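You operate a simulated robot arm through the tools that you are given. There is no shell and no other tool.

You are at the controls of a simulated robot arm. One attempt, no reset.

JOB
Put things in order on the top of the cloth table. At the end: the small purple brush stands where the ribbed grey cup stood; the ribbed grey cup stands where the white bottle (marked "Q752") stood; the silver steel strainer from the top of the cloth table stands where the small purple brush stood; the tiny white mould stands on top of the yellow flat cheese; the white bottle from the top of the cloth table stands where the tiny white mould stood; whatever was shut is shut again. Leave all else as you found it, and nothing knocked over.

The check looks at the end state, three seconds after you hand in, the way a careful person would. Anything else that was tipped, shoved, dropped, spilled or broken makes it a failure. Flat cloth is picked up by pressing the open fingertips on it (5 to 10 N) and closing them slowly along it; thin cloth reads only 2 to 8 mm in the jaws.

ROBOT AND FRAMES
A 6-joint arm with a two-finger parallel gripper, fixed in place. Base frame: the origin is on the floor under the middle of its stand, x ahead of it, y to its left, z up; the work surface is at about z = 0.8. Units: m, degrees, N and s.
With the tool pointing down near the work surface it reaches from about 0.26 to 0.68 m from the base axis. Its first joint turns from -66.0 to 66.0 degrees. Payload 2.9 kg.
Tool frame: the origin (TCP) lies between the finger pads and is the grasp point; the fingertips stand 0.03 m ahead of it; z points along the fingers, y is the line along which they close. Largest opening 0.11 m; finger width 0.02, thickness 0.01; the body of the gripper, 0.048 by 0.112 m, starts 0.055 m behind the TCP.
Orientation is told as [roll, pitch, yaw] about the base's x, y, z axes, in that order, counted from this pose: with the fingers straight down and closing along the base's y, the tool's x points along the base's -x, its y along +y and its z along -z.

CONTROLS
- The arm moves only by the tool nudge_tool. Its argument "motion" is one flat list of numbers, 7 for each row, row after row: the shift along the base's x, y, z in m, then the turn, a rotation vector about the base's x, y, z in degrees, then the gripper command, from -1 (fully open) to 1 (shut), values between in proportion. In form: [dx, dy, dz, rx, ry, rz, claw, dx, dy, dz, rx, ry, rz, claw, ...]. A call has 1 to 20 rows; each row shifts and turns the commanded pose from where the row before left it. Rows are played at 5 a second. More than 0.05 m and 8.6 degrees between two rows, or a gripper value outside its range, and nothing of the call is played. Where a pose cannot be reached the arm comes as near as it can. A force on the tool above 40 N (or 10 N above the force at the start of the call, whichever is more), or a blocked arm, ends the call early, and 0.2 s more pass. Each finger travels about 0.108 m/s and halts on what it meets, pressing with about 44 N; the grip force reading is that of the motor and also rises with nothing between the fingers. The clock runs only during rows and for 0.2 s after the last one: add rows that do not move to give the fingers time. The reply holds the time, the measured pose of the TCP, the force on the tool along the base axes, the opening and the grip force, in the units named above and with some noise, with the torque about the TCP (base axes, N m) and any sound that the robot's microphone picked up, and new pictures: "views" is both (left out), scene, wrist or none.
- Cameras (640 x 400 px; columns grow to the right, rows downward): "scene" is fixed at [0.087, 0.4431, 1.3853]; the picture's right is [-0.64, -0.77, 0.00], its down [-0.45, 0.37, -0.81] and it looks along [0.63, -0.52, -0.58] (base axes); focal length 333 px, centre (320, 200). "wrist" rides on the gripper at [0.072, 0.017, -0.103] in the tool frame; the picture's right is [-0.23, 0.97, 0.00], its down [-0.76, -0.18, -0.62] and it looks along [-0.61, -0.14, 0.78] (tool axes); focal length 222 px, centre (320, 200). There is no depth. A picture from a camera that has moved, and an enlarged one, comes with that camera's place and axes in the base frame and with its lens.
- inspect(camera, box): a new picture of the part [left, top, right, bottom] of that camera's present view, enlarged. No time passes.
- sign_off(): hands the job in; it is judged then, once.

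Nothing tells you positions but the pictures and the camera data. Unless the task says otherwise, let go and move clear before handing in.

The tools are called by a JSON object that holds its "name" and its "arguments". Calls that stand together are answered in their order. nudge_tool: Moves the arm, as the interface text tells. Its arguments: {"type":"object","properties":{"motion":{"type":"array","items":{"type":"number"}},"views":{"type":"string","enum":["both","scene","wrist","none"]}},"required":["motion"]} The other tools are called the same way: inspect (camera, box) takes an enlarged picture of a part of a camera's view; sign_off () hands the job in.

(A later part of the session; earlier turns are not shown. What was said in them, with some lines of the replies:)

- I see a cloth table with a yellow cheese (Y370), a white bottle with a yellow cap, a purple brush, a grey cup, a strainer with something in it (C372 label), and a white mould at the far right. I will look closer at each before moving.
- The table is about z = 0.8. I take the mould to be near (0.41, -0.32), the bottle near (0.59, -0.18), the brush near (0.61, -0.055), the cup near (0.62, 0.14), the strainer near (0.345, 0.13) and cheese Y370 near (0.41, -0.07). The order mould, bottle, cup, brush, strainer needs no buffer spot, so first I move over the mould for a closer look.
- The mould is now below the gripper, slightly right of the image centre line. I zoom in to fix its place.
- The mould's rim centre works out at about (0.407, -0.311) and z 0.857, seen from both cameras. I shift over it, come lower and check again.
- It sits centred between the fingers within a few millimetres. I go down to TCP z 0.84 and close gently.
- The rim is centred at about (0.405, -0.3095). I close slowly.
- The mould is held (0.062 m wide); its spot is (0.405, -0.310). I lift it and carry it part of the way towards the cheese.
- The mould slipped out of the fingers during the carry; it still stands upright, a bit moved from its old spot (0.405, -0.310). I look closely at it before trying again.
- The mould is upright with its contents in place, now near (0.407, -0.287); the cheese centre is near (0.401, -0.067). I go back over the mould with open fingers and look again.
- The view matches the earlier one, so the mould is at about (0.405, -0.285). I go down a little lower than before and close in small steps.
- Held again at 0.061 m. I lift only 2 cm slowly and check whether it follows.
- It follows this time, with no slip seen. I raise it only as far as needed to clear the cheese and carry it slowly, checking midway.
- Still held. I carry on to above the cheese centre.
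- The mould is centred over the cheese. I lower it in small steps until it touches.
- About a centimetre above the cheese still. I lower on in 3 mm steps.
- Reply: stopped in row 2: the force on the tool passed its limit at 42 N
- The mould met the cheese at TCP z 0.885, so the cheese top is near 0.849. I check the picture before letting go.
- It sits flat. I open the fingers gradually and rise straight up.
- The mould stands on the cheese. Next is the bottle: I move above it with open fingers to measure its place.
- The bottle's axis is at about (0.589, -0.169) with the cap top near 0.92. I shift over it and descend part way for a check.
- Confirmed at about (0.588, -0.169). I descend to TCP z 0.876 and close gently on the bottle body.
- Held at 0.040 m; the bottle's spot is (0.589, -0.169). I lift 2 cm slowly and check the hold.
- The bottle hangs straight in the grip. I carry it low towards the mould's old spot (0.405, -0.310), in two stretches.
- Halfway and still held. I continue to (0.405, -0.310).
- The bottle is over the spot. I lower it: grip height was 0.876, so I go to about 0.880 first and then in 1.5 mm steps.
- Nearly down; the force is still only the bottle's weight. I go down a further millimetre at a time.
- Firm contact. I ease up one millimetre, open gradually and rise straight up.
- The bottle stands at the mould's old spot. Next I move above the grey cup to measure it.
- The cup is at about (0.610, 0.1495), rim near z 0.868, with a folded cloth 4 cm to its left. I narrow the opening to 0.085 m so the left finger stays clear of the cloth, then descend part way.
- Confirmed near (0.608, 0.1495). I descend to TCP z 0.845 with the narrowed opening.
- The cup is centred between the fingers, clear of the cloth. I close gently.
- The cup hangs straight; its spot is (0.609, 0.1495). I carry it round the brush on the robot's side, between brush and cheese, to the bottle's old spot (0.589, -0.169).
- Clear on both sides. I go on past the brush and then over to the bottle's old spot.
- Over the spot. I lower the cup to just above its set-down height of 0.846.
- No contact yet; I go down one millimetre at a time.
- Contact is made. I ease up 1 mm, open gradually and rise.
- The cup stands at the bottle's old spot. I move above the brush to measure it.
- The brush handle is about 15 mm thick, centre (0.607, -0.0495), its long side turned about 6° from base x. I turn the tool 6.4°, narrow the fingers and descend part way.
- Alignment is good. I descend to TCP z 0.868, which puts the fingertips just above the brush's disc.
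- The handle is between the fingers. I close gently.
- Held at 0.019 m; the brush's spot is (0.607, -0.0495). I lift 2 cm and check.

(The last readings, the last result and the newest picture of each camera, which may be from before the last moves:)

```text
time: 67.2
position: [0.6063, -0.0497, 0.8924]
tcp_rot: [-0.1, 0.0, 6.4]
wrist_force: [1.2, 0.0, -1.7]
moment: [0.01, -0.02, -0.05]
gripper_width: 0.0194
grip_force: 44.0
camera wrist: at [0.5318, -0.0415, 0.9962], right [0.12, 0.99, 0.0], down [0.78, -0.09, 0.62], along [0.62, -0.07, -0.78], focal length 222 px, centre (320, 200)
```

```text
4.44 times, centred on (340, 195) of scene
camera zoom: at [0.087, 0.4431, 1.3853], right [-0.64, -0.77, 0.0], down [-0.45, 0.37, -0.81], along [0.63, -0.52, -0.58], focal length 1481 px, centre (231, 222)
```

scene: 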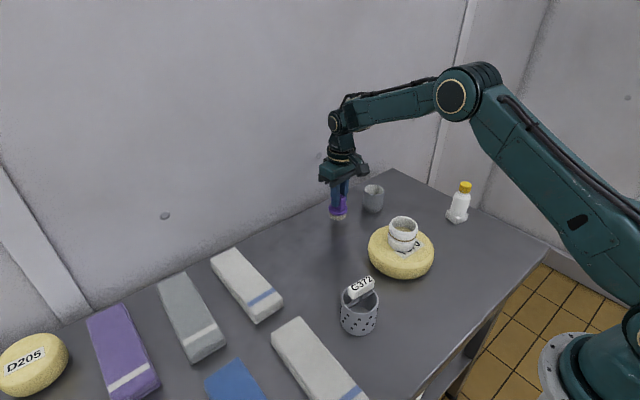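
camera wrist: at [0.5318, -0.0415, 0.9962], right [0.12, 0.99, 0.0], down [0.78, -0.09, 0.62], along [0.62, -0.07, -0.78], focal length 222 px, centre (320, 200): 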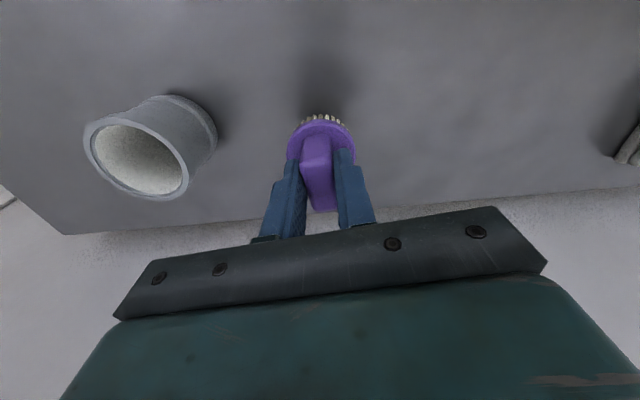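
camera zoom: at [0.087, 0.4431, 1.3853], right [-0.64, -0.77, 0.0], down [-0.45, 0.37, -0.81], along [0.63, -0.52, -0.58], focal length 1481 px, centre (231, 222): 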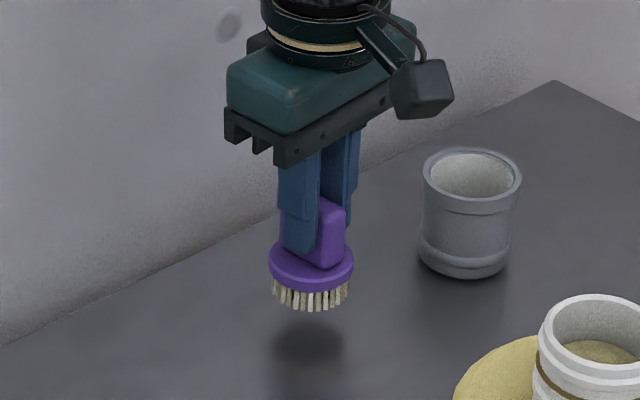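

The brush hangs straight. I carry it low to the cup's old spot (0.609, 0.1495).

{"name": "nudge_tool", "arguments": {"motion": [0, 0.006, 0.003, 0, 0, 0, 1, 0.0003, 0.014, 0, 0, 0, 0, 1, 0.0003, 0.02, 0, 0, 0, 0, 1, 0.0003, 0.02, 0, 0, 0, 0, 1, 0.0003, 0.02, 0, 0, 0, 0, 1, 0.0003, 0.02, 0, 0, 0, 0, 1, 0.0003, 0.02, 0, 0, 0, 0, 1, 0.0003, 0.02, 0, 0, 0, 0, 1, 0.0003, 0.02, 0, 0, 0, 0, 1, 0.0003, 0.018, 0, 0, 0, 0, 1, 0.0003, 0.013, 0, 0, 0, 0, 1, 0, 0.006, 0, 0, 0, 0, 1, 0, 0.002, 0, 0, 0, 0, 1, 0, 0, 0, 0, 0, 0, 1]}}

```text
time: 70.2
position: [0.6102, 0.1496, 0.8943]
tcp_rot: [-0.1, 0.0, 6.4]
wrist_force: [0.0, 0.9, -0.1]
moment: [0.02, 0.0, -0.03]
gripper_width: 0.0192
grip_force: 44.1
camera wrist: at [0.5351, 0.1581, 0.9987], right [0.12, 0.99, 0.0], down [0.78, -0.09, 0.62], along [0.62, -0.07, -0.78], focal length 222 px, centre (320, 200)
```

scene: 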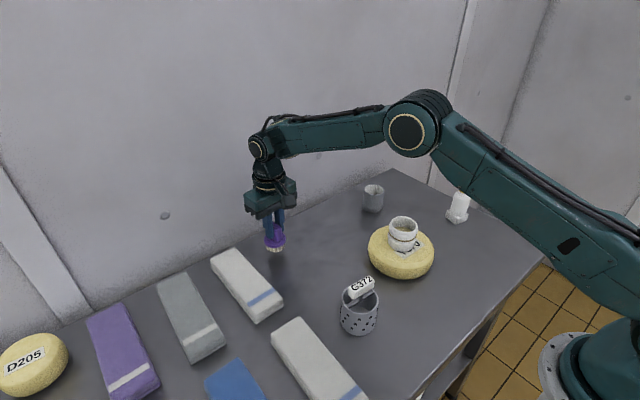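
wrist: 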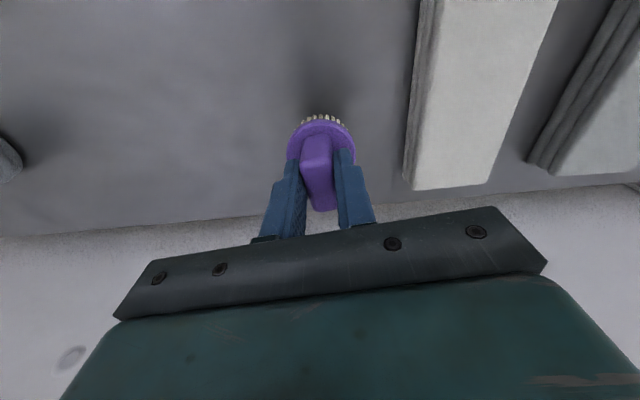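

Over the cup's old spot. I lower to just above the grip height of 0.870, then by single millimetres.

{"name": "nudge_tool", "arguments": {"motion": [0, 0, -0.008, 0, 0, 0, 1, 0, 0, -0.008, 0, 0, 0, 1, 0, 0, -0.004, 0, 0, 0, 1, 0, 0, -0.002, 0, 0, 0, 1, 0, 0, -0.001, 0, 0, 0, 1, 0, 0, 0, 0, 0, 0, 1], "views": "none"}}

{"name": "nudge_tool", "arguments": {"motion": [0, 0, -0.001, 0, 0, 0, 1, 0, 0, 0, 0, 0, 0, 1], "views": "none"}}

{"name": "nudge_tool", "arguments": {"motion": [0, 0, -0.001, 0, 0, 0, 1, 0, 0, 0, 0, 0, 0, 1], "views": "none"}}

```text
time: 71.6
position: [0.6092, 0.1498, 0.8712]
tcp_rot: [-0.1, 0.0, 6.4]
wrist_force: [0.1, 0.3, -1.7]
moment: [-0.03, 0.0, -0.01]
gripper_width: 0.0193
grip_force: 44.2
```

```text
time: 72.2
position: [0.6104, 0.1507, 0.8707]
tcp_rot: [-0.1, 0.0, 6.4]
wrist_force: [-0.4, 0.0, -1.5]
moment: [0.03, 0.0, 0.0]
gripper_width: 0.0192
grip_force: 43.7
```

```text
time: 72.8
position: [0.6106, 0.1496, 0.8693]
tcp_rot: [-0.1, 0.0, 6.4]
wrist_force: [-0.1, -0.6, -0.5]
moment: [0.01, -0.02, -0.01]
gripper_width: 0.0192
grip_force: 43.4
```

{"name": "nudge_tool", "arguments": {"motion": [0, 0, -0.001, 0, 0, 0, 1, 0, 0, 0, 0, 0, 0, 1], "views": "none"}}

{"name": "inspect", "arguments": {"camera": "scene", "box": [230, 190, 330, 270]}}

```text
time: 73.4
position: [0.6094, 0.1496, 0.8697]
tcp_rot: [0.0, -0.1, 6.3]
wrist_force: [-2.7, -0.9, 7.9]
moment: [0.0, 0.13, -0.05]
gripper_width: 0.019
grip_force: 43.9
```

```text
5.00 times, centred on (280, 230) of scene
camera zoom: at [0.0868, 0.4431, 1.3854], right [-0.64, -0.77, 0.0], down [-0.45, 0.37, -0.81], along [0.63, -0.52, -0.58], focal length 1666 px, centre (520, 50)
```

zoom: 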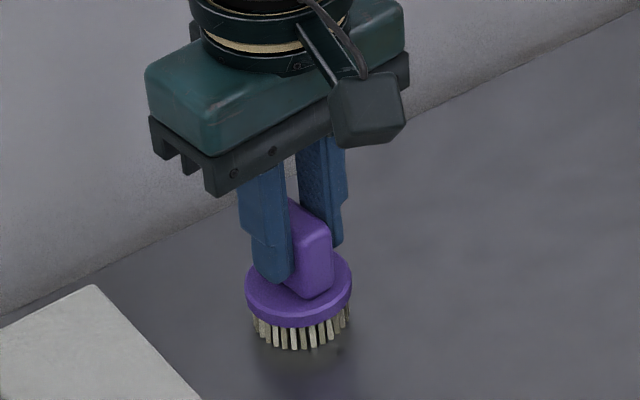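

The brush rests on the table. I open gradually and rise.

{"name": "nudge_tool", "arguments": {"motion": [0, 0, 0.0005, 0, 0, 0, 0.68, 0, 0, 0, 0, 0, 0, 0.63, 0, 0, 0, 0, 0, 0, 0.58, 0, 0, 0, 0, 0, 0, 0.5, 0, 0, 0, 0, 0, 0, 0.35, 0, 0, 0, 0, 0, 0, 0.1, 0, 0, 0, 0, 0, 0, 0, 0, 0, 0.01, 0, 0, 0, 0, 0, 0, 0.025, 0, 0, 0, 0, 0, 0, 0.035, 0, 0, 0, 0, 0, 0, 0.035, 0, 0, 0, -0.2, 0, 0, 0.02, 0, 0, 0, -0.4, 0, 0, 0, 0, 0, 0, -0.4]}}

{"name": "inspect", "arguments": {"camera": "scene", "box": [230, 190, 330, 270]}}

```text
time: 76.2
position: [0.6098, 0.1485, 0.9944]
tcp_rot: [-0.1, 0.0, 6.4]
wrist_force: [0.3, -0.4, -0.6]
moment: [0.01, 0.0, 0.01]
gripper_width: 0.0772
grip_force: 0.0
camera wrist: at [0.5349, 0.1578, 1.0989], right [0.12, 0.99, 0.0], down [0.78, -0.09, 0.62], along [0.62, -0.07, -0.78], focal length 222 px, centre (320, 200)
```

scene: 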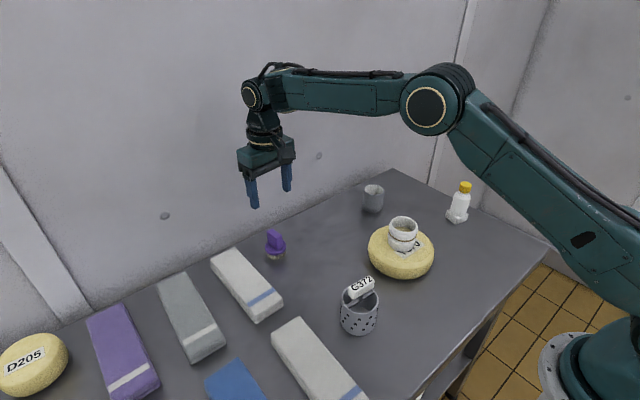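
wrist: 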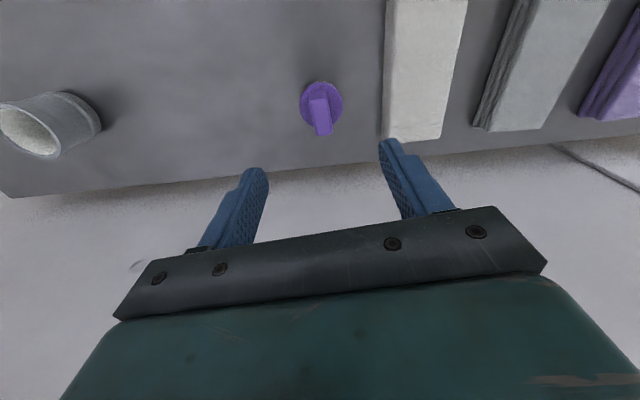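

```text
5.00 times, centred on (280, 230) of scene
camera zoom: at [0.087, 0.4431, 1.3853], right [-0.64, -0.77, 0.0], down [-0.45, 0.37, -0.81], along [0.63, -0.52, -0.58], focal length 1666 px, centre (520, 50)
```

zoom: 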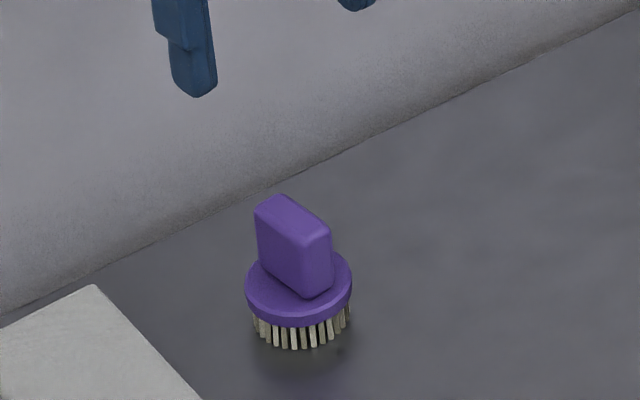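

The brush stands at the cup's old spot. Now I move above the strainer to look at its handle, turning the tool back to 0°.

{"name": "nudge_tool", "arguments": {"motion": [-0.03, 0, 0.015, 0, 0, -3.2, -1, -0.036, -0.003, 0.015, 0, 0, -3.2, -1, -0.036, -0.003, 0.015, 0, 0, 0, -1, -0.036, -0.003, 0.01, 0, 0, 0, -1, -0.036, -0.003, 0, 0, 0, 0, -1, -0.036, -0.003, 0, 0, 0, 0, -1, -0.036, -0.003, 0, 0, 0, 0, -1, 0, 0, 0, 0, 0, 0, -1]}}

{"name": "inspect", "arguments": {"camera": "wrist", "box": [240, 50, 440, 210]}}

{"name": "inspect", "arguments": {"camera": "scene", "box": [310, 260, 410, 350]}}

```text
time: 78.0
position: [0.3621, 0.1316, 1.0497]
tcp_rot: [0.0, 0.0, 0.0]
wrist_force: [0.2, 0.1, 0.2]
moment: [0.01, 0.02, -0.04]
gripper_width: 0.1102
grip_force: 0.1
camera wrist: at [0.2891, 0.1481, 1.1542], right [0.23, 0.97, 0.0], down [0.76, -0.18, 0.62], along [0.61, -0.14, -0.78], focal length 222 px, centre (320, 200)
```

scene: 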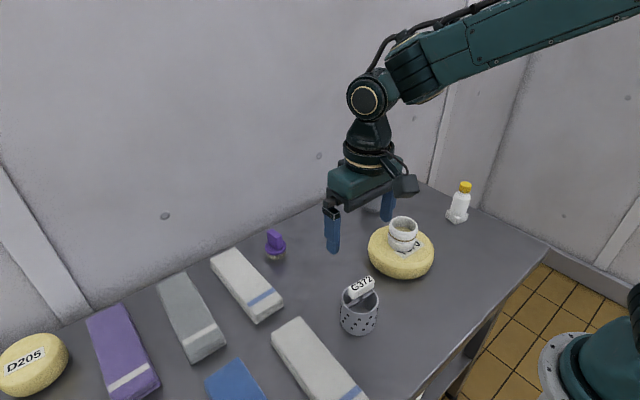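
wrist: 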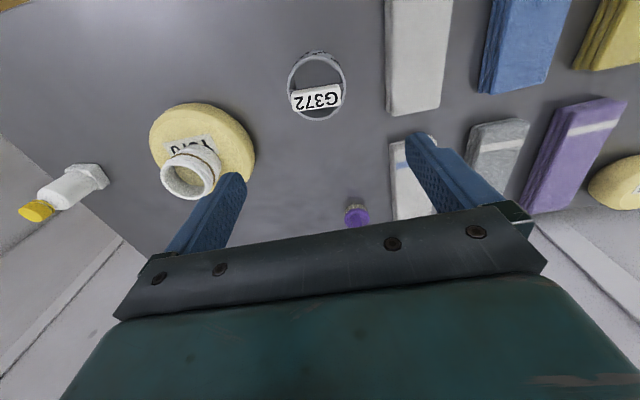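

```text
2.50 times, centred on (340, 130) of wrist
camera zoom: at [0.2891, 0.1481, 1.1542], right [0.23, 0.97, 0.0], down [0.76, -0.18, 0.62], along [0.61, -0.14, -0.78], focal length 555 px, centre (270, 375)
```

zoom: 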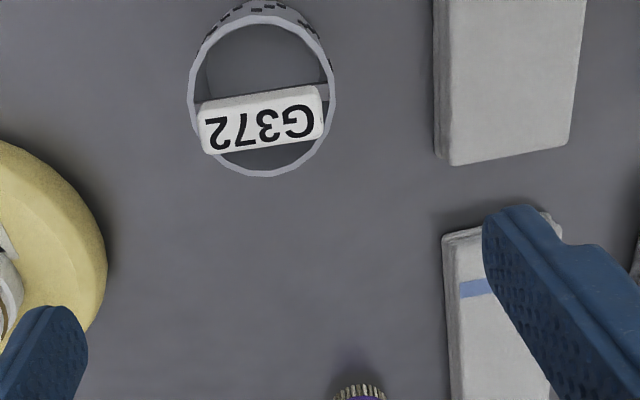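

```text
4.44 times, centred on (360, 305) of scene
camera zoom: at [0.087, 0.4431, 1.3853], right [-0.64, -0.77, 0.0], down [-0.45, 0.37, -0.81], along [0.63, -0.52, -0.58], focal length 1481 px, centre (142, -267)
```

zoom: 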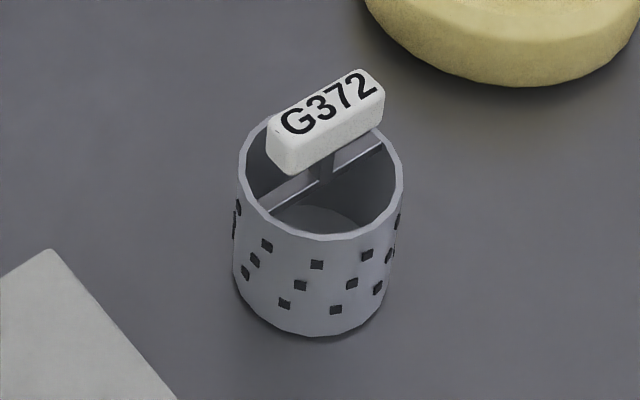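

The strainer's rim centre is at about (0.346, 0.131), rim z 0.873, and its handle top (z 0.919) runs nearly along base y, turned about 4°. I turn the tool by 85.7° so the fingers close across the handle's thin side, and centre over it.

{"name": "nudge_tool", "arguments": {"motion": [-0.0016, 0, 0, 0, 0, 8.57, -0.6, -0.0016, 0, 0, 0, 0, 8.57, -0.6, -0.0016, 0, 0, 0, 0, 8.57, -0.6, -0.0016, 0, 0, 0, 0, 8.57, -0.6, -0.0016, 0, 0, 0, 0, 8.57, -0.6, -0.0016, 0, 0, 0, 0, 8.57, -0.6, -0.0016, 0, 0, 0, 0, 8.57, -0.6, -0.0016, 0, 0, 0, 0, 8.57, -0.6, -0.0016, 0, 0, 0, 0, 8.57, -0.6, -0.0016, 0, 0, 0, 0, 8.57, -0.6, 0, 0, 0, 0, 0, 0, -0.6]}}

{"name": "inspect", "arguments": {"camera": "wrist", "box": [240, 40, 400, 180]}}

```text
time: 80.4
position: [0.3476, 0.1313, 1.0484]
tcp_rot: [-0.1, 0.0, 85.8]
wrist_force: [-0.3, 0.2, 0.5]
moment: [0.0, -0.01, -0.01]
gripper_width: 0.088
grip_force: 0.1
camera wrist: at [0.3245, 0.0598, 1.1535], right [-0.95, 0.3, 0.0], down [0.23, 0.75, 0.62], along [0.19, 0.59, -0.78], focal length 222 px, centre (320, 200)
```

scene: 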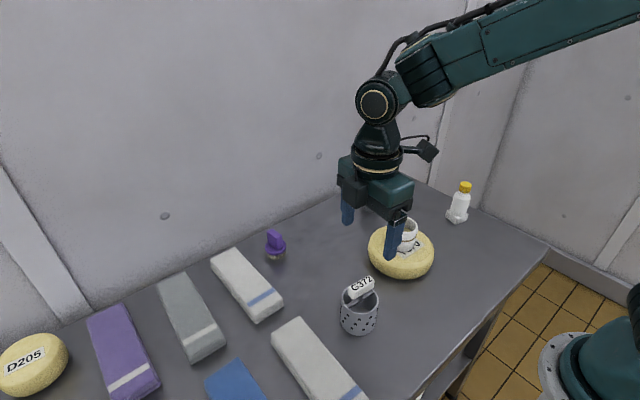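
wrist: 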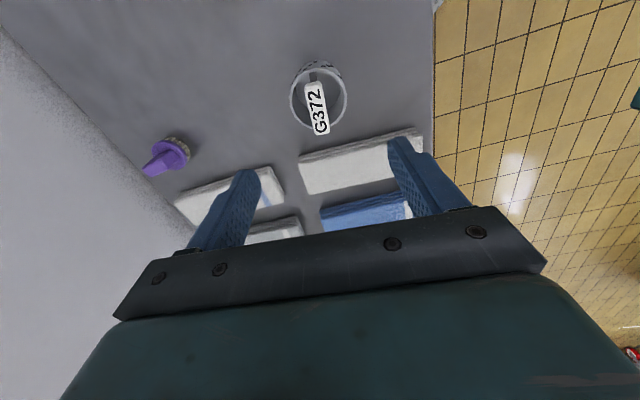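

```text
2.86 times, centred on (320, 110) of wrist
camera zoom: at [0.3245, 0.0598, 1.1535], right [-0.95, 0.3, 0.0], down [0.23, 0.75, 0.62], along [0.19, 0.59, -0.78], focal length 635 px, centre (320, 457)
```

zoom: 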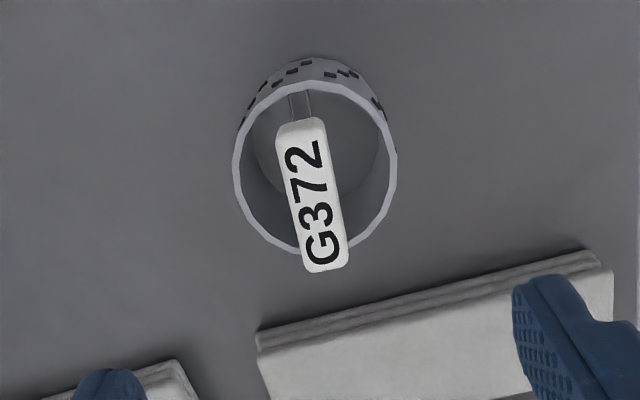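

The handle is lined up within about a degree. I narrow the fingers to 0.05 m and come down to just above the handle for a last check.

{"name": "nudge_tool", "arguments": {"motion": [0, -0.001, -0.03, 0, 0, -1, 0.09, 0, 0, -0.03, 0, 0, 0, 0.09, 0, 0, -0.02, 0, 0, 0, 0.09, 0, 0, -0.008, 0, 0, 0, 0.09, 0, 0, 0, 0, 0, 0, 0.09]}}

{"name": "inspect", "arguments": {"camera": "wrist", "box": [220, 60, 420, 230]}}

{"name": "inspect", "arguments": {"camera": "scene", "box": [310, 230, 410, 350]}}

```text
time: 81.6
position: [0.3469, 0.1308, 0.9601]
tcp_rot: [-0.1, 0.0, 84.7]
wrist_force: [-0.5, 0.6, 0.0]
moment: [-0.01, 0.03, 0.01]
gripper_width: 0.0502
grip_force: 0.0
camera wrist: at [0.3232, 0.0594, 1.0652], right [-0.95, 0.32, 0.0], down [0.25, 0.74, 0.62], along [0.2, 0.59, -0.78], focal length 222 px, centre (320, 200)
```

scene: 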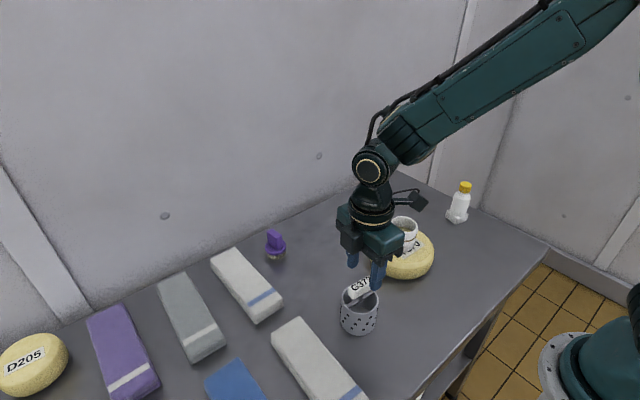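
wrist: 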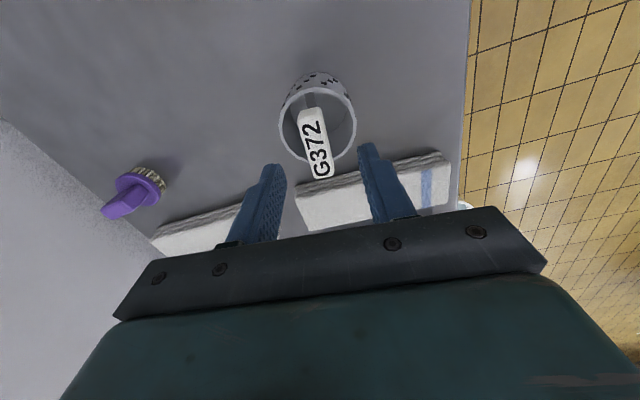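

```text
2.35 times, centred on (320, 145) of wrist
camera zoom: at [0.3232, 0.0594, 1.0652], right [-0.95, 0.32, 0.0], down [0.25, 0.74, 0.62], along [0.2, 0.59, -0.78], focal length 523 px, centre (320, 329)
```

zoom: 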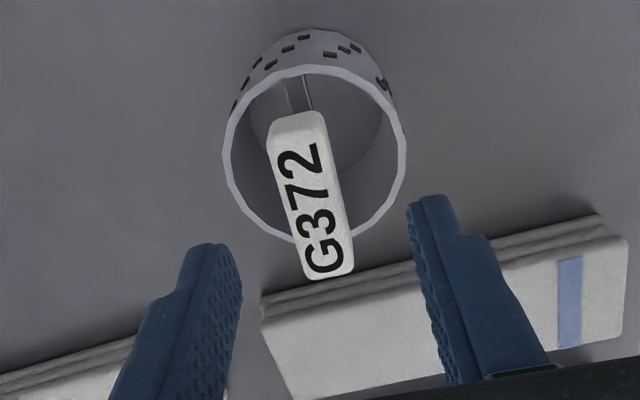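

```text
3.33 times, centred on (360, 290) of scene
camera zoom: at [0.087, 0.4431, 1.3853], right [-0.64, -0.77, 0.0], down [-0.45, 0.37, -0.81], along [0.63, -0.52, -0.58], focal length 1110 px, centre (187, -100)
```

zoom: 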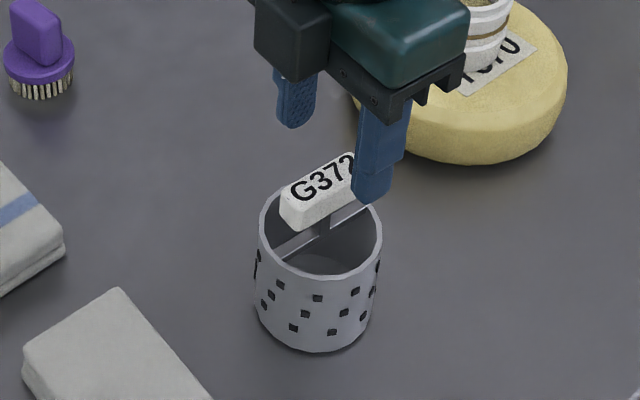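

Lined up within about 2°, handle centre near (0.3475, 0.129). I correct by 2.2°, descend to TCP z 0.911 so the tips stay above the rim, and look.

{"name": "nudge_tool", "arguments": {"motion": [0.0005, -0.001, -0.015, 0, 0, -2.2, 0.09, 0, -0.001, -0.015, 0, 0, 0, 0.09, 0, 0, -0.01, 0, 0, 0, 0.09, 0, 0, -0.006, 0, 0, 0, 0.09, 0, 0, -0.003, 0, 0, 0, 0.09, 0, 0, 0, 0, 0, 0, 0.09]}}

{"name": "inspect", "arguments": {"camera": "scene", "box": [310, 230, 410, 350]}}

{"name": "inspect", "arguments": {"camera": "wrist", "box": [220, 60, 420, 230]}}

```text
time: 83.0
position: [0.349, 0.1295, 0.9112]
tcp_rot: [-0.1, 0.0, 82.5]
wrist_force: [0.4, 0.4, -0.4]
moment: [-0.04, -0.04, 0.02]
gripper_width: 0.05
grip_force: 0.1
camera wrist: at [0.3207, 0.0586, 1.0163], right [-0.94, 0.35, 0.0], down [0.27, 0.73, 0.62], along [0.22, 0.58, -0.78], focal length 222 px, centre (320, 200)
```

scene: 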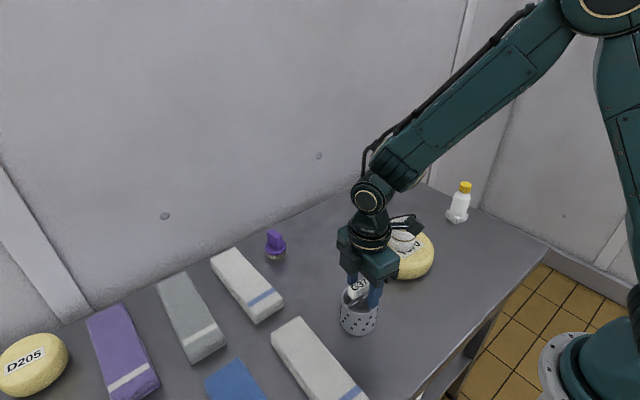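
wrist: 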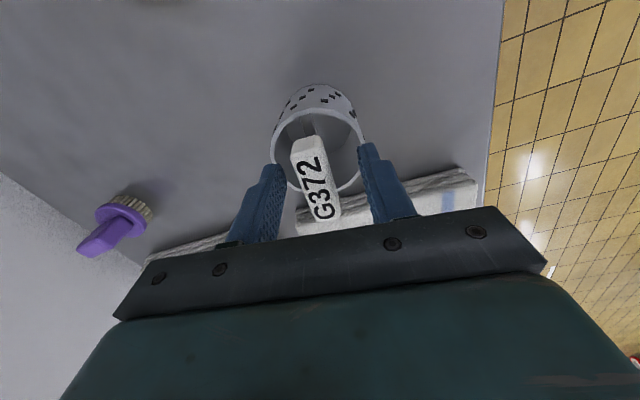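

```text
3.33 times, centred on (360, 290) of scene
camera zoom: at [0.087, 0.4431, 1.3853], right [-0.64, -0.77, 0.0], down [-0.45, 0.37, -0.81], along [0.63, -0.52, -0.58], focal length 1110 px, centre (187, -100)
```

zoom: 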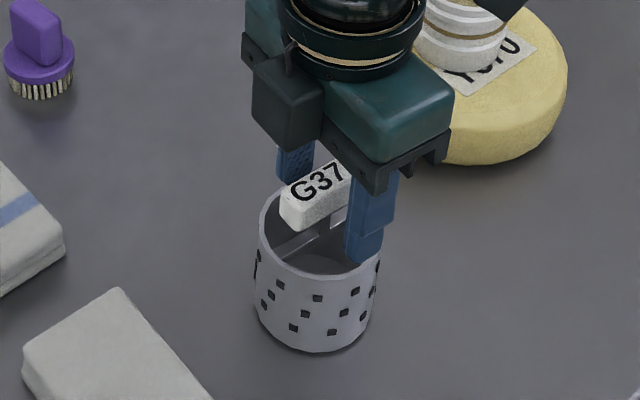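

```text
2.35 times, centred on (320, 145) of wrist
camera zoom: at [0.3207, 0.0586, 1.0163], right [-0.94, 0.35, 0.0], down [0.27, 0.73, 0.62], along [0.22, 0.58, -0.78], focal length 523 px, centre (320, 329)
```

zoom: 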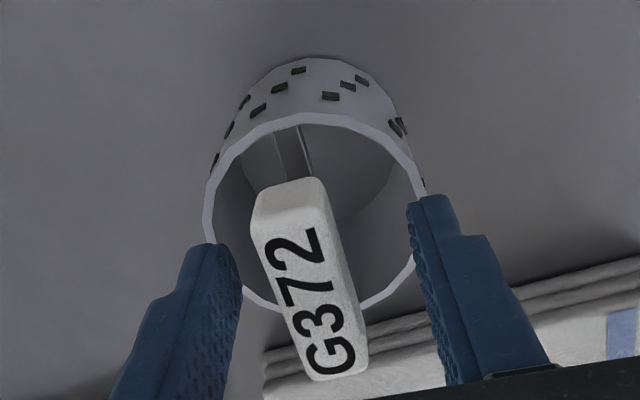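

The handle is centred between the fingers, tips above the rim. I close gently.

{"name": "nudge_tool", "arguments": {"motion": [0, 0, 0, 0, 0, 0, 0.3, 0, 0, 0, 0, 0, 0, 0.45, 0, 0, 0, 0, 0, 0, 0.55, 0, 0, 0, 0, 0, 0, 0.62, 0, 0, 0, 0, 0, 0, 0.68, 0, 0, 0, 0, 0, 0, 0.74, 0, 0, 0, 0, 0, 0, 0.82, 0, 0, 0, 0, 0, 0, 1, 0, 0, 0, 0, 0, 0, 1, 0, 0, 0, 0, 0, 0, 1]}}

{"name": "inspect", "arguments": {"camera": "wrist", "box": [220, 60, 420, 230]}}

```text
time: 85.2
position: [0.3484, 0.1291, 0.9115]
tcp_rot: [0.0, 0.0, 82.5]
wrist_force: [0.1, 0.3, 1.8]
moment: [0.08, 0.04, -0.01]
gripper_width: 0.0174
grip_force: 44.3
camera wrist: at [0.3208, 0.0586, 1.0165], right [-0.94, 0.35, 0.0], down [0.27, 0.73, 0.62], along [0.22, 0.58, -0.78], focal length 222 px, centre (320, 200)
```

scene: 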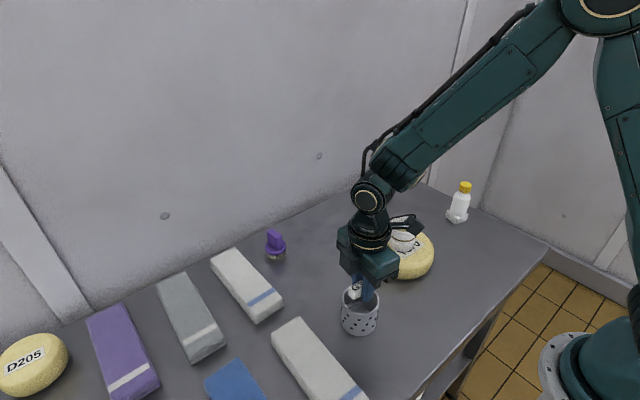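
wrist: 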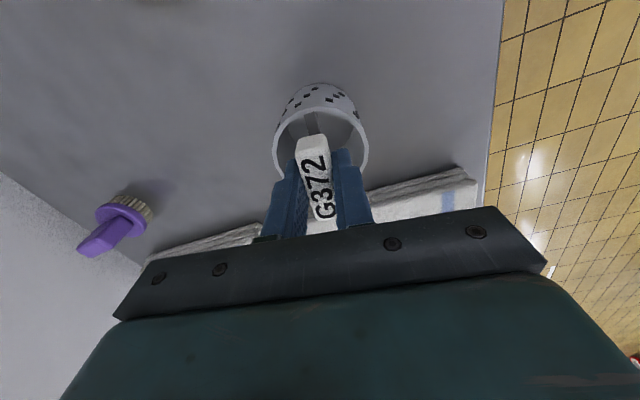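

```text
2.35 times, centred on (320, 145) of wrist
camera zoom: at [0.3208, 0.0586, 1.0165], right [-0.94, 0.35, 0.0], down [0.27, 0.73, 0.62], along [0.22, 0.58, -0.78], focal length 523 px, centre (320, 329)
```

zoom: 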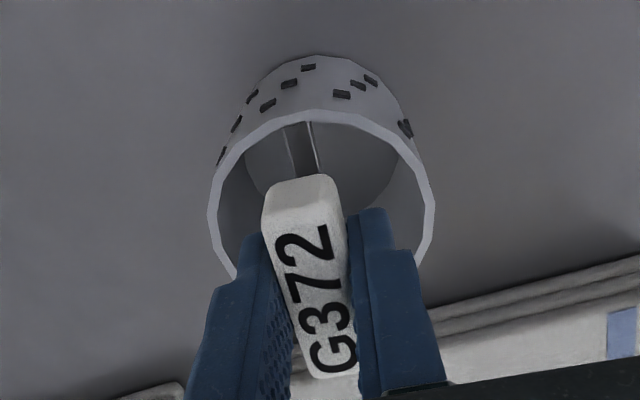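

Held at 0.017 m. I lift 2 cm slowly and check that the strainer hangs level.

{"name": "nudge_tool", "arguments": {"motion": [0, 0, 0.004, 0, 0, 0, 1, 0, 0, 0.004, 0, 0, 0, 1, 0, 0, 0.006, 0, 0, 0, 1, 0, 0, 0.008, 0, 0, 0, 1, 0, 0, 0, 0, 0, 0, 1]}}

{"name": "inspect", "arguments": {"camera": "scene", "box": [310, 230, 410, 350]}}

```text
time: 86.4
position: [0.3481, 0.1285, 0.9338]
tcp_rot: [-0.2, 0.1, 82.5]
wrist_force: [0.0, 0.0, -1.6]
moment: [0.02, 0.04, 0.0]
gripper_width: 0.0175
grip_force: 44.4
camera wrist: at [0.3213, 0.0586, 1.0387], right [-0.94, 0.35, 0.0], down [0.27, 0.73, 0.62], along [0.22, 0.58, -0.78], focal length 222 px, centre (320, 200)
```

scene: 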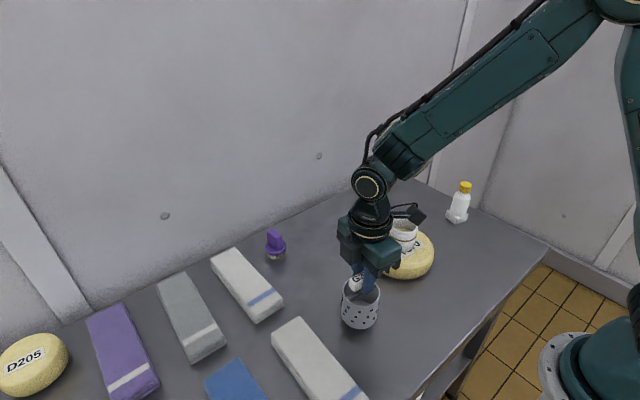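
wrist: 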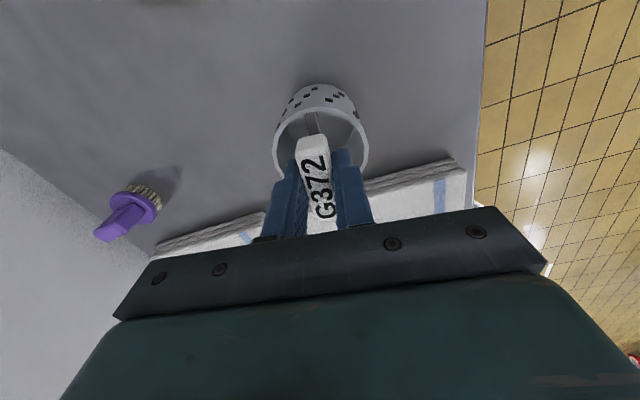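

```text
3.33 times, centred on (360, 290) of scene
camera zoom: at [0.087, 0.4431, 1.3853], right [-0.64, -0.77, 0.0], down [-0.45, 0.37, -0.81], along [0.63, -0.52, -0.58], focal length 1110 px, centre (187, -100)
```

zoom: 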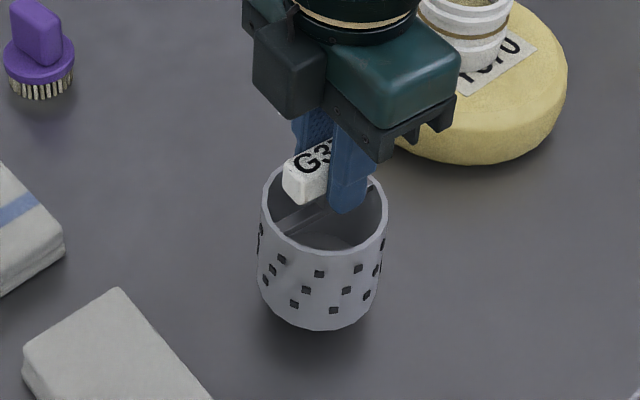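

It hangs level. I carry it low, by way of (0.50, 0.07), clear of the cheese and the brush, towards the brush's old spot (0.607, -0.0495).

{"name": "nudge_tool", "arguments": {"motion": [0.008, -0.003, 0.004, 0, 0, 0, 1, 0.015, -0.006, 0.004, 0, 0, 0, 1, 0.018, -0.007, 0.002, 0, 0, 0, 1, 0.018, -0.007, 0, 0, 0, 0, 1, 0.018, -0.007, 0, 0, 0, 0, 1, 0.018, -0.007, 0, 0, 0, 0, 1, 0.018, -0.007, 0, 0, 0, 0, 1, 0.018, -0.007, 0, 0, 0, 0, 1, 0.013, -0.005, 0, 0, 0, 0, 1, 0.008, -0.003, 0, 0, 0, 0, 1, 0, 0, 0, 0, 0, 0, 1]}}

```text
time: 88.8
position: [0.5013, 0.07, 0.9451]
tcp_rot: [-0.2, 0.1, 82.4]
wrist_force: [0.3, 0.4, -1.9]
moment: [-0.01, 0.01, -0.02]
gripper_width: 0.0172
grip_force: 43.8
camera wrist: at [0.4731, -0.001, 1.0487], right [-0.94, 0.35, 0.0], down [0.28, 0.73, 0.62], along [0.22, 0.58, -0.78], focal length 222 px, centre (320, 200)
```

scene: 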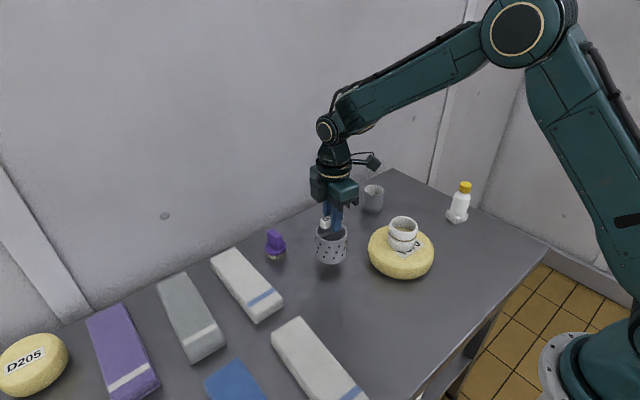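
wrist: 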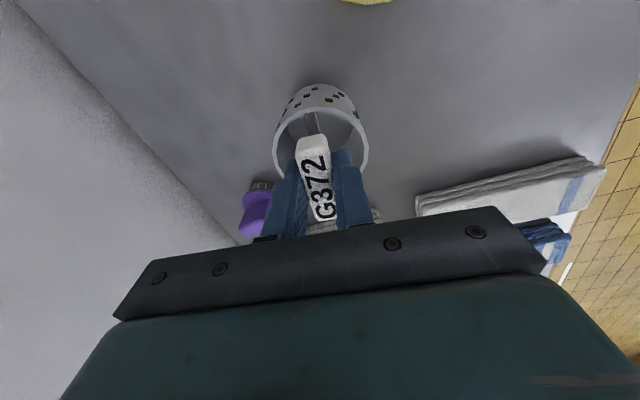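

Still level. I go on to the brush's old spot.

{"name": "nudge_tool", "arguments": {"motion": [0.005, -0.006, 0, 0, 0, 0, 1, 0.01, -0.0115, 0, 0, 0, 0, 1, 0.0125, -0.0145, 0, 0, 0, 0, 1, 0.0125, -0.0145, 0, 0, 0, 0, 1, 0.0125, -0.0145, 0, 0, 0, 0, 1, 0.0125, -0.0145, 0, 0, 0, 0, 1, 0.0125, -0.0145, 0, 0, 0, 0, 1, 0.0125, -0.0145, 0, 0, 0, 0, 1, 0.01, -0.0105, 0, 0, 0, 0, 1, 0.0055, -0.0055, 0, 0, 0, 0, 1, 0, 0, 0, 0, 0, 0, 1]}}

{"name": "inspect", "arguments": {"camera": "scene", "box": [280, 130, 420, 260]}}

```text
time: 91.2
position: [0.6068, -0.051, 0.9432]
tcp_rot: [-0.1, 0.0, 82.5]
wrist_force: [0.1, 0.2, -1.2]
moment: [0.02, 0.0, 0.0]
gripper_width: 0.0177
grip_force: 44.2
camera wrist: at [0.5785, -0.1214, 1.0484], right [-0.94, 0.35, 0.0], down [0.28, 0.73, 0.62], along [0.22, 0.58, -0.78], focal length 222 px, centre (320, 200)
```

scene: 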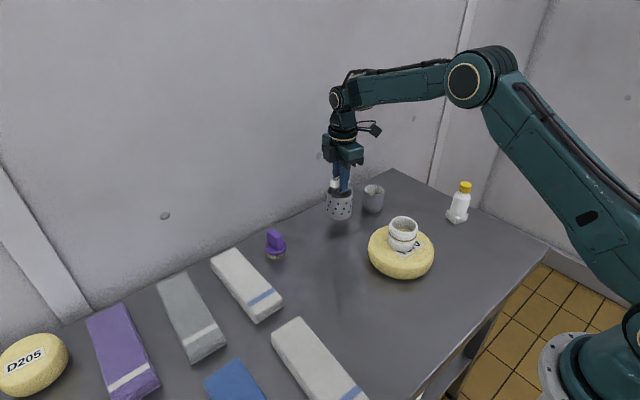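
wrist: 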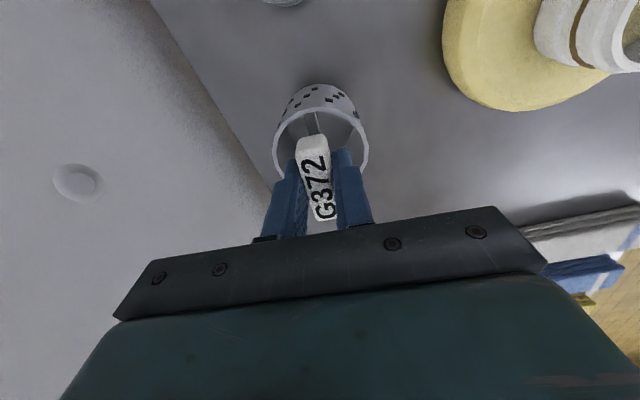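

```text
3.08 times, centred on (350, 195) of scene
camera zoom: at [0.0871, 0.4431, 1.3853], right [-0.64, -0.77, 0.0], down [-0.45, 0.37, -0.81], along [0.63, -0.52, -0.58], focal length 1025 px, centre (228, 215)
```

zoom: 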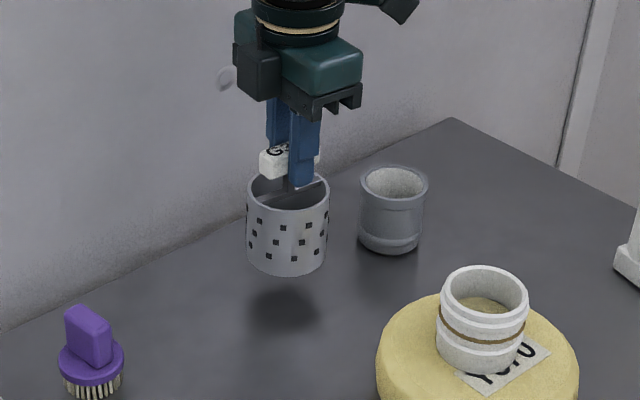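

Over the brush's old spot, with room to the wall and the cup. I lower to just above the grip height 0.9115.

{"name": "nudge_tool", "arguments": {"motion": [0, 0, -0.008, 0, 0, 0, 1, 0, 0, -0.008, 0, 0, 0, 1, 0, 0, -0.007, 0, 0, 0, 1, 0, 0, -0.004, 0, 0, 0, 1, 0, 0, -0.002, 0, 0, 0, 1, 0, 0, -0.001, 0, 0, 0, 1, 0, 0, 0, 0, 0, 0, 1], "views": "none"}}

{"name": "nudge_tool", "arguments": {"motion": [0, 0, -0.001, 0, 0, 0, 1, 0, 0, 0, 0, 0, 0, 1], "views": "none"}}

{"name": "nudge_tool", "arguments": {"motion": [0, 0, -0.001, 0, 0, 0, 1, 0, 0, 0, 0, 0, 0, 1], "views": "none"}}

```text
time: 92.8
position: [0.6054, -0.0508, 0.9136]
tcp_rot: [-0.1, 0.0, 82.6]
wrist_force: [1.0, 0.5, -2.2]
moment: [-0.01, 0.01, -0.02]
gripper_width: 0.0176
grip_force: 44.2
```

```text
time: 93.4
position: [0.6056, -0.0519, 0.9132]
tcp_rot: [0.0, 0.0, 82.5]
wrist_force: [0.0, 0.4, -0.8]
moment: [0.02, 0.03, 0.01]
gripper_width: 0.0175
grip_force: 44.3
```

```text
time: 94.0
position: [0.6059, -0.0517, 0.9119]
tcp_rot: [-0.2, 0.1, 82.5]
wrist_force: [0.1, 0.2, 0.4]
moment: [0.02, 0.11, 0.02]
gripper_width: 0.0176
grip_force: 44.4
```

{"name": "nudge_tool", "arguments": {"motion": [0, 0, -0.001, 0, 0, 0, 1, 0, 0, 0, 0, 0, 0, 1], "views": "both"}}

{"name": "inspect", "arguments": {"camera": "scene", "box": [280, 150, 420, 260]}}

```text
time: 94.6
position: [0.6053, -0.0522, 0.9112]
tcp_rot: [-0.2, -0.1, 82.5]
wrist_force: [-2.1, 1.5, 9.7]
moment: [0.26, 0.29, -0.02]
gripper_width: 0.0175
grip_force: 43.9
camera wrist: at [0.5783, -0.1214, 1.0164], right [-0.94, 0.35, 0.0], down [0.27, 0.73, 0.62], along [0.22, 0.58, -0.78], focal length 222 px, centre (320, 200)
```

scene: 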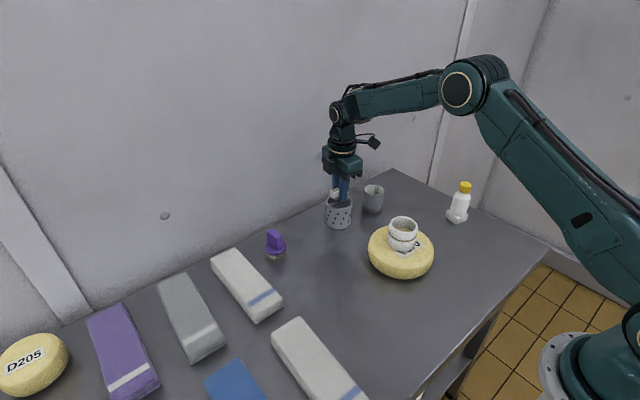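
wrist: 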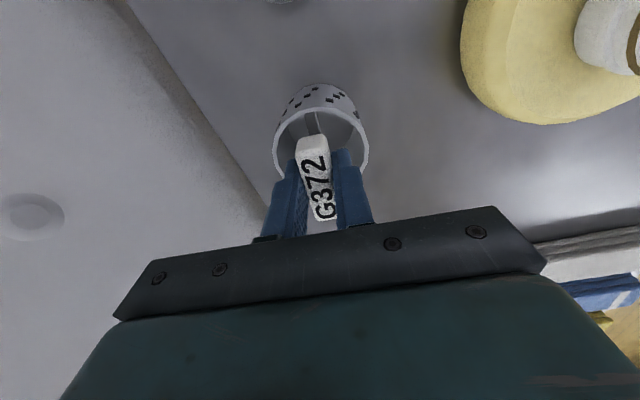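

```text
3.64 times, centred on (350, 205) of scene
camera zoom: at [0.0868, 0.4432, 1.3853], right [-0.64, -0.77, 0.0], down [-0.45, 0.37, -0.81], along [0.63, -0.52, -0.58], focal length 1211 px, centre (211, 182)
```

zoom: 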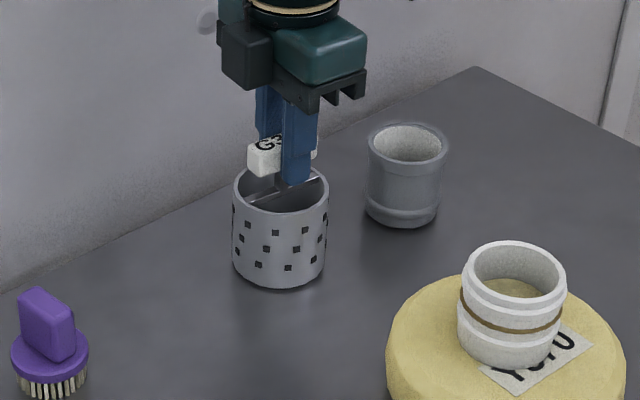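

The strainer rests on the table. I ease up slightly, open gradually and rise straight up.

{"name": "nudge_tool", "arguments": {"motion": [0, 0, 0.0007, 0, 0, 0, 0.72, 0, 0, 0, 0, 0, 0, 0.66, 0, 0, 0, 0, 0, 0, 0.61, 0, 0, 0, 0, 0, 0, 0.54, 0, 0, 0, 0, 0, 0, 0.42, 0, 0, 0, 0, 0, 0, 0.25, 0, 0, 0, 0, 0, 0, 0.1, 0, 0, 0.01, 0, 0, 0, 0.1, 0, 0, 0.02, 0, 0, 0, 0.1, 0, 0, 0.03, 0, 0, 0, 0.1, 0, 0, 0.04, 0, 0, 0, 0.1, 0, 0, 0.03, 0, 0, 0, 0, 0, 0, 0, 0, 0, 0, 0]}}

{"name": "inspect", "arguments": {"camera": "scene", "box": [240, 150, 420, 280]}}

```text
time: 97.4
position: [0.6074, -0.0513, 1.0433]
tcp_rot: [-0.1, 0.0, 82.5]
wrist_force: [0.5, -0.4, -0.5]
moment: [-0.01, -0.04, -0.01]
gripper_width: 0.055
grip_force: 0.1
camera wrist: at [0.5795, -0.1215, 1.147], right [-0.94, 0.35, 0.0], down [0.28, 0.73, 0.62], along [0.22, 0.58, -0.78], focal length 222 px, centre (320, 200)
```

scene: 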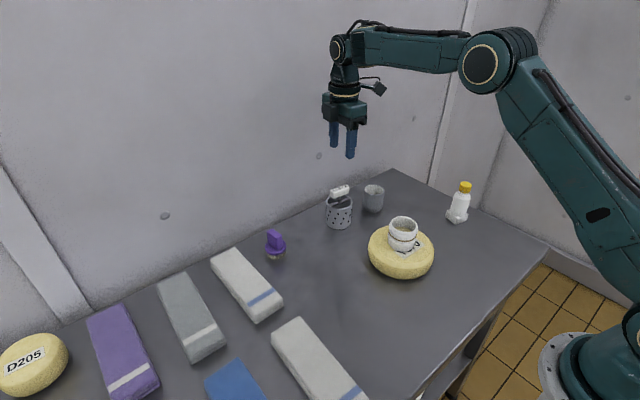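
wrist: 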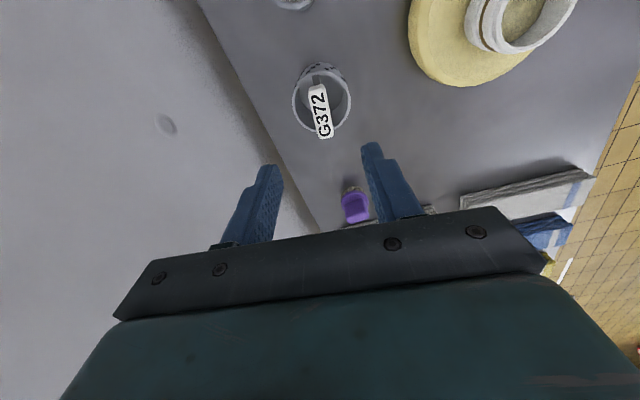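

```text
3.08 times, centred on (330, 215) of scene
camera zoom: at [0.087, 0.4431, 1.3853], right [-0.64, -0.77, 0.0], down [-0.45, 0.37, -0.81], along [0.63, -0.52, -0.58], focal length 1025 px, centre (289, 154)
```

zoom: 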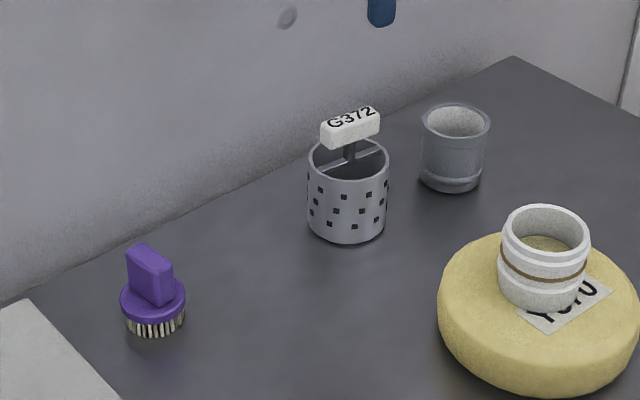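

All five objects are placed and stand upright. I back the arm off, up and towards the start pose, turning the tool back, and then check everything once more.

{"name": "nudge_tool", "arguments": {"motion": [0, 0, 0.04, 0, 0, 0, -0.3, 0, 0, 0.04, 0, 0, 0, -0.6, -0.02, 0, 0.005, 0, 0, -8.25, -1, -0.023, 0, 0, 0, 0, -8.25, -1, -0.023, 0, 0, 0, 0, -8.25, -1, -0.023, 0, 0, 0, 0, -8.25, -1, -0.023, 0, 0, 0, 0, -8.25, -1, -0.023, 0, 0, 0, 0, -8.25, -1, -0.023, 0, 0, 0, 0, -8.25, -1, -0.023, 0, 0, 0, 0, -8.25, -1, -0.023, 0, 0, 0, 0, -8.25, -1, -0.023, 0, 0, 0, 0, -8.25, -1, 0, 0, 0, 0, 0, 0, -1]}}

{"name": "inspect", "arguments": {"camera": "scene", "box": [240, 150, 400, 280]}}

{"name": "inspect", "arguments": {"camera": "scene", "box": [350, 160, 500, 290]}}

{"name": "inspect", "arguments": {"camera": "wrist", "box": [100, 0, 500, 240]}}

```text
time: 100.2
position: [0.3778, -0.0511, 1.1259]
tcp_rot: [-0.1, 0.0, -0.2]
wrist_force: [1.3, -0.1, 0.3]
moment: [0.02, -0.01, -0.01]
gripper_width: 0.11
grip_force: 0.1
camera wrist: at [0.3049, -0.0344, 1.2304], right [0.23, 0.97, 0.0], down [0.76, -0.18, 0.62], along [0.61, -0.14, -0.78], focal length 222 px, centre (320, 200)
```

scene: 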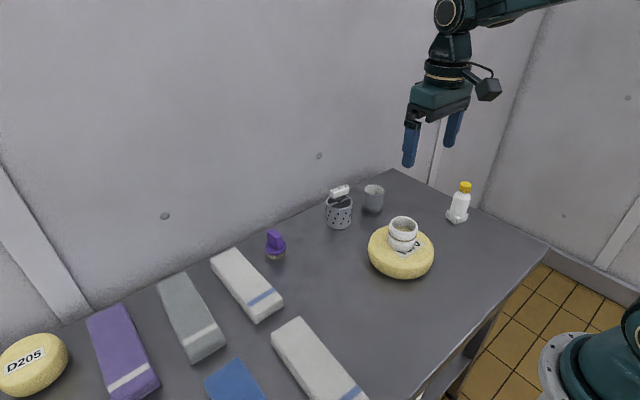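
wrist: 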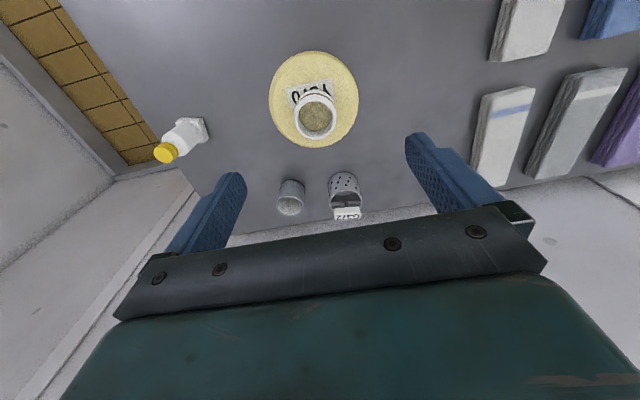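

```text
3.08 times, centred on (320, 215) of scene
camera zoom: at [0.087, 0.4431, 1.3853], right [-0.64, -0.77, 0.0], down [-0.45, 0.37, -0.81], along [0.63, -0.52, -0.58], focal length 1025 px, centre (320, 154)
```

zoom: 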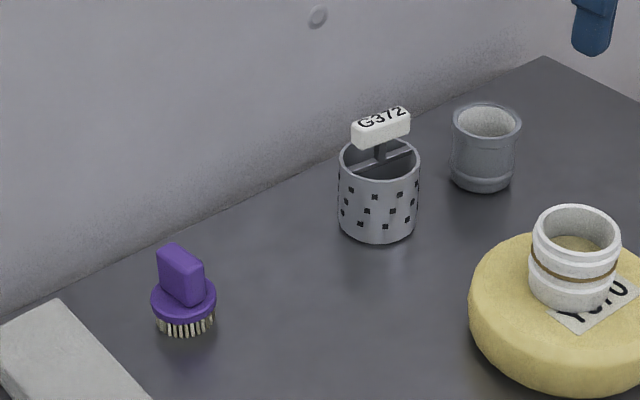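

```text
3.08 times, centred on (425, 225) of scene
camera zoom: at [0.087, 0.4431, 1.3853], right [-0.64, -0.77, 0.0], down [-0.45, 0.37, -0.81], along [0.63, -0.52, -0.58], focal length 1025 px, centre (-3, 123)
```

zoom: 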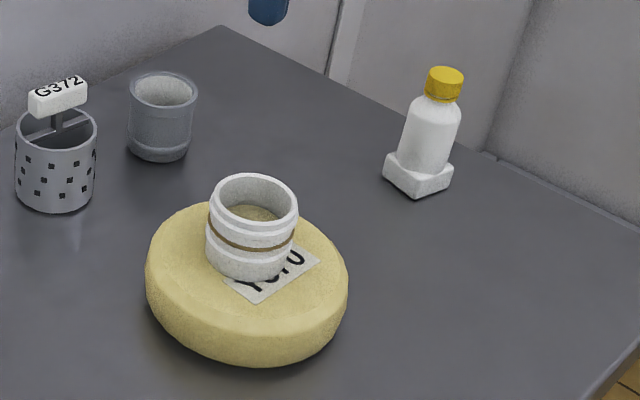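

```text
1.60 times, centred on (300, 120) of wrist
camera zoom: at [0.3049, -0.0344, 1.2304], right [0.23, 0.97, 0.0], down [0.76, -0.18, 0.62], along [0.61, -0.14, -0.78], focal length 355 px, centre (352, 328)
```

zoom: 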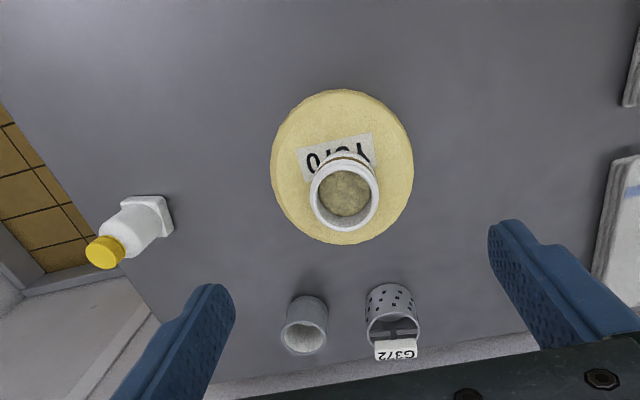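

All five are in their new places, upright, with the mould centred on cheese Y370. Nothing else has moved, the arm is clear and the gripper is open, so I hand in.

{"name": "sign_off", "arguments": {}}

```text
The job is handed in.
```

The tidy-up is done and handed in. All five objects stand upright in their new places, nothing was left open, and I saw nothing else moved or tipped. I have not seen the judge's result.

| Object | Where it stands now | Approx. position (x, y in m) |
|---|---|---|
| White mould | On top of the yellow cheese (Y370), close to its centre | (0.405, -0.067) |
| White bottle | Where the mould stood | (0.406, -0.310) |
| Grey cup | Where the bottle stood | (0.589, -0.169) |
| Purple brush | Where the grey cup stood | (0.609, 0.150) |
| Steel strainer | Where the brush stood | (0.606, -0.051) |

- **Mould slipped once:** on the first lift the mould came out of the fingers and landed upright about 2.5 cm from its spot, with its contents still in place. I regripped it and carried it across without further trouble. The bottle went to the mould's original spot, not the place where it landed.
- **Hard touch on the cheese:** when I set the mould down, the force briefly reached 42 N, and that stopped the move. The cheese did not move.
- **Bottle label not read:** the "Q752" mark faced away from both cameras. It was the only white bottle in view, so I took it to be the right one.
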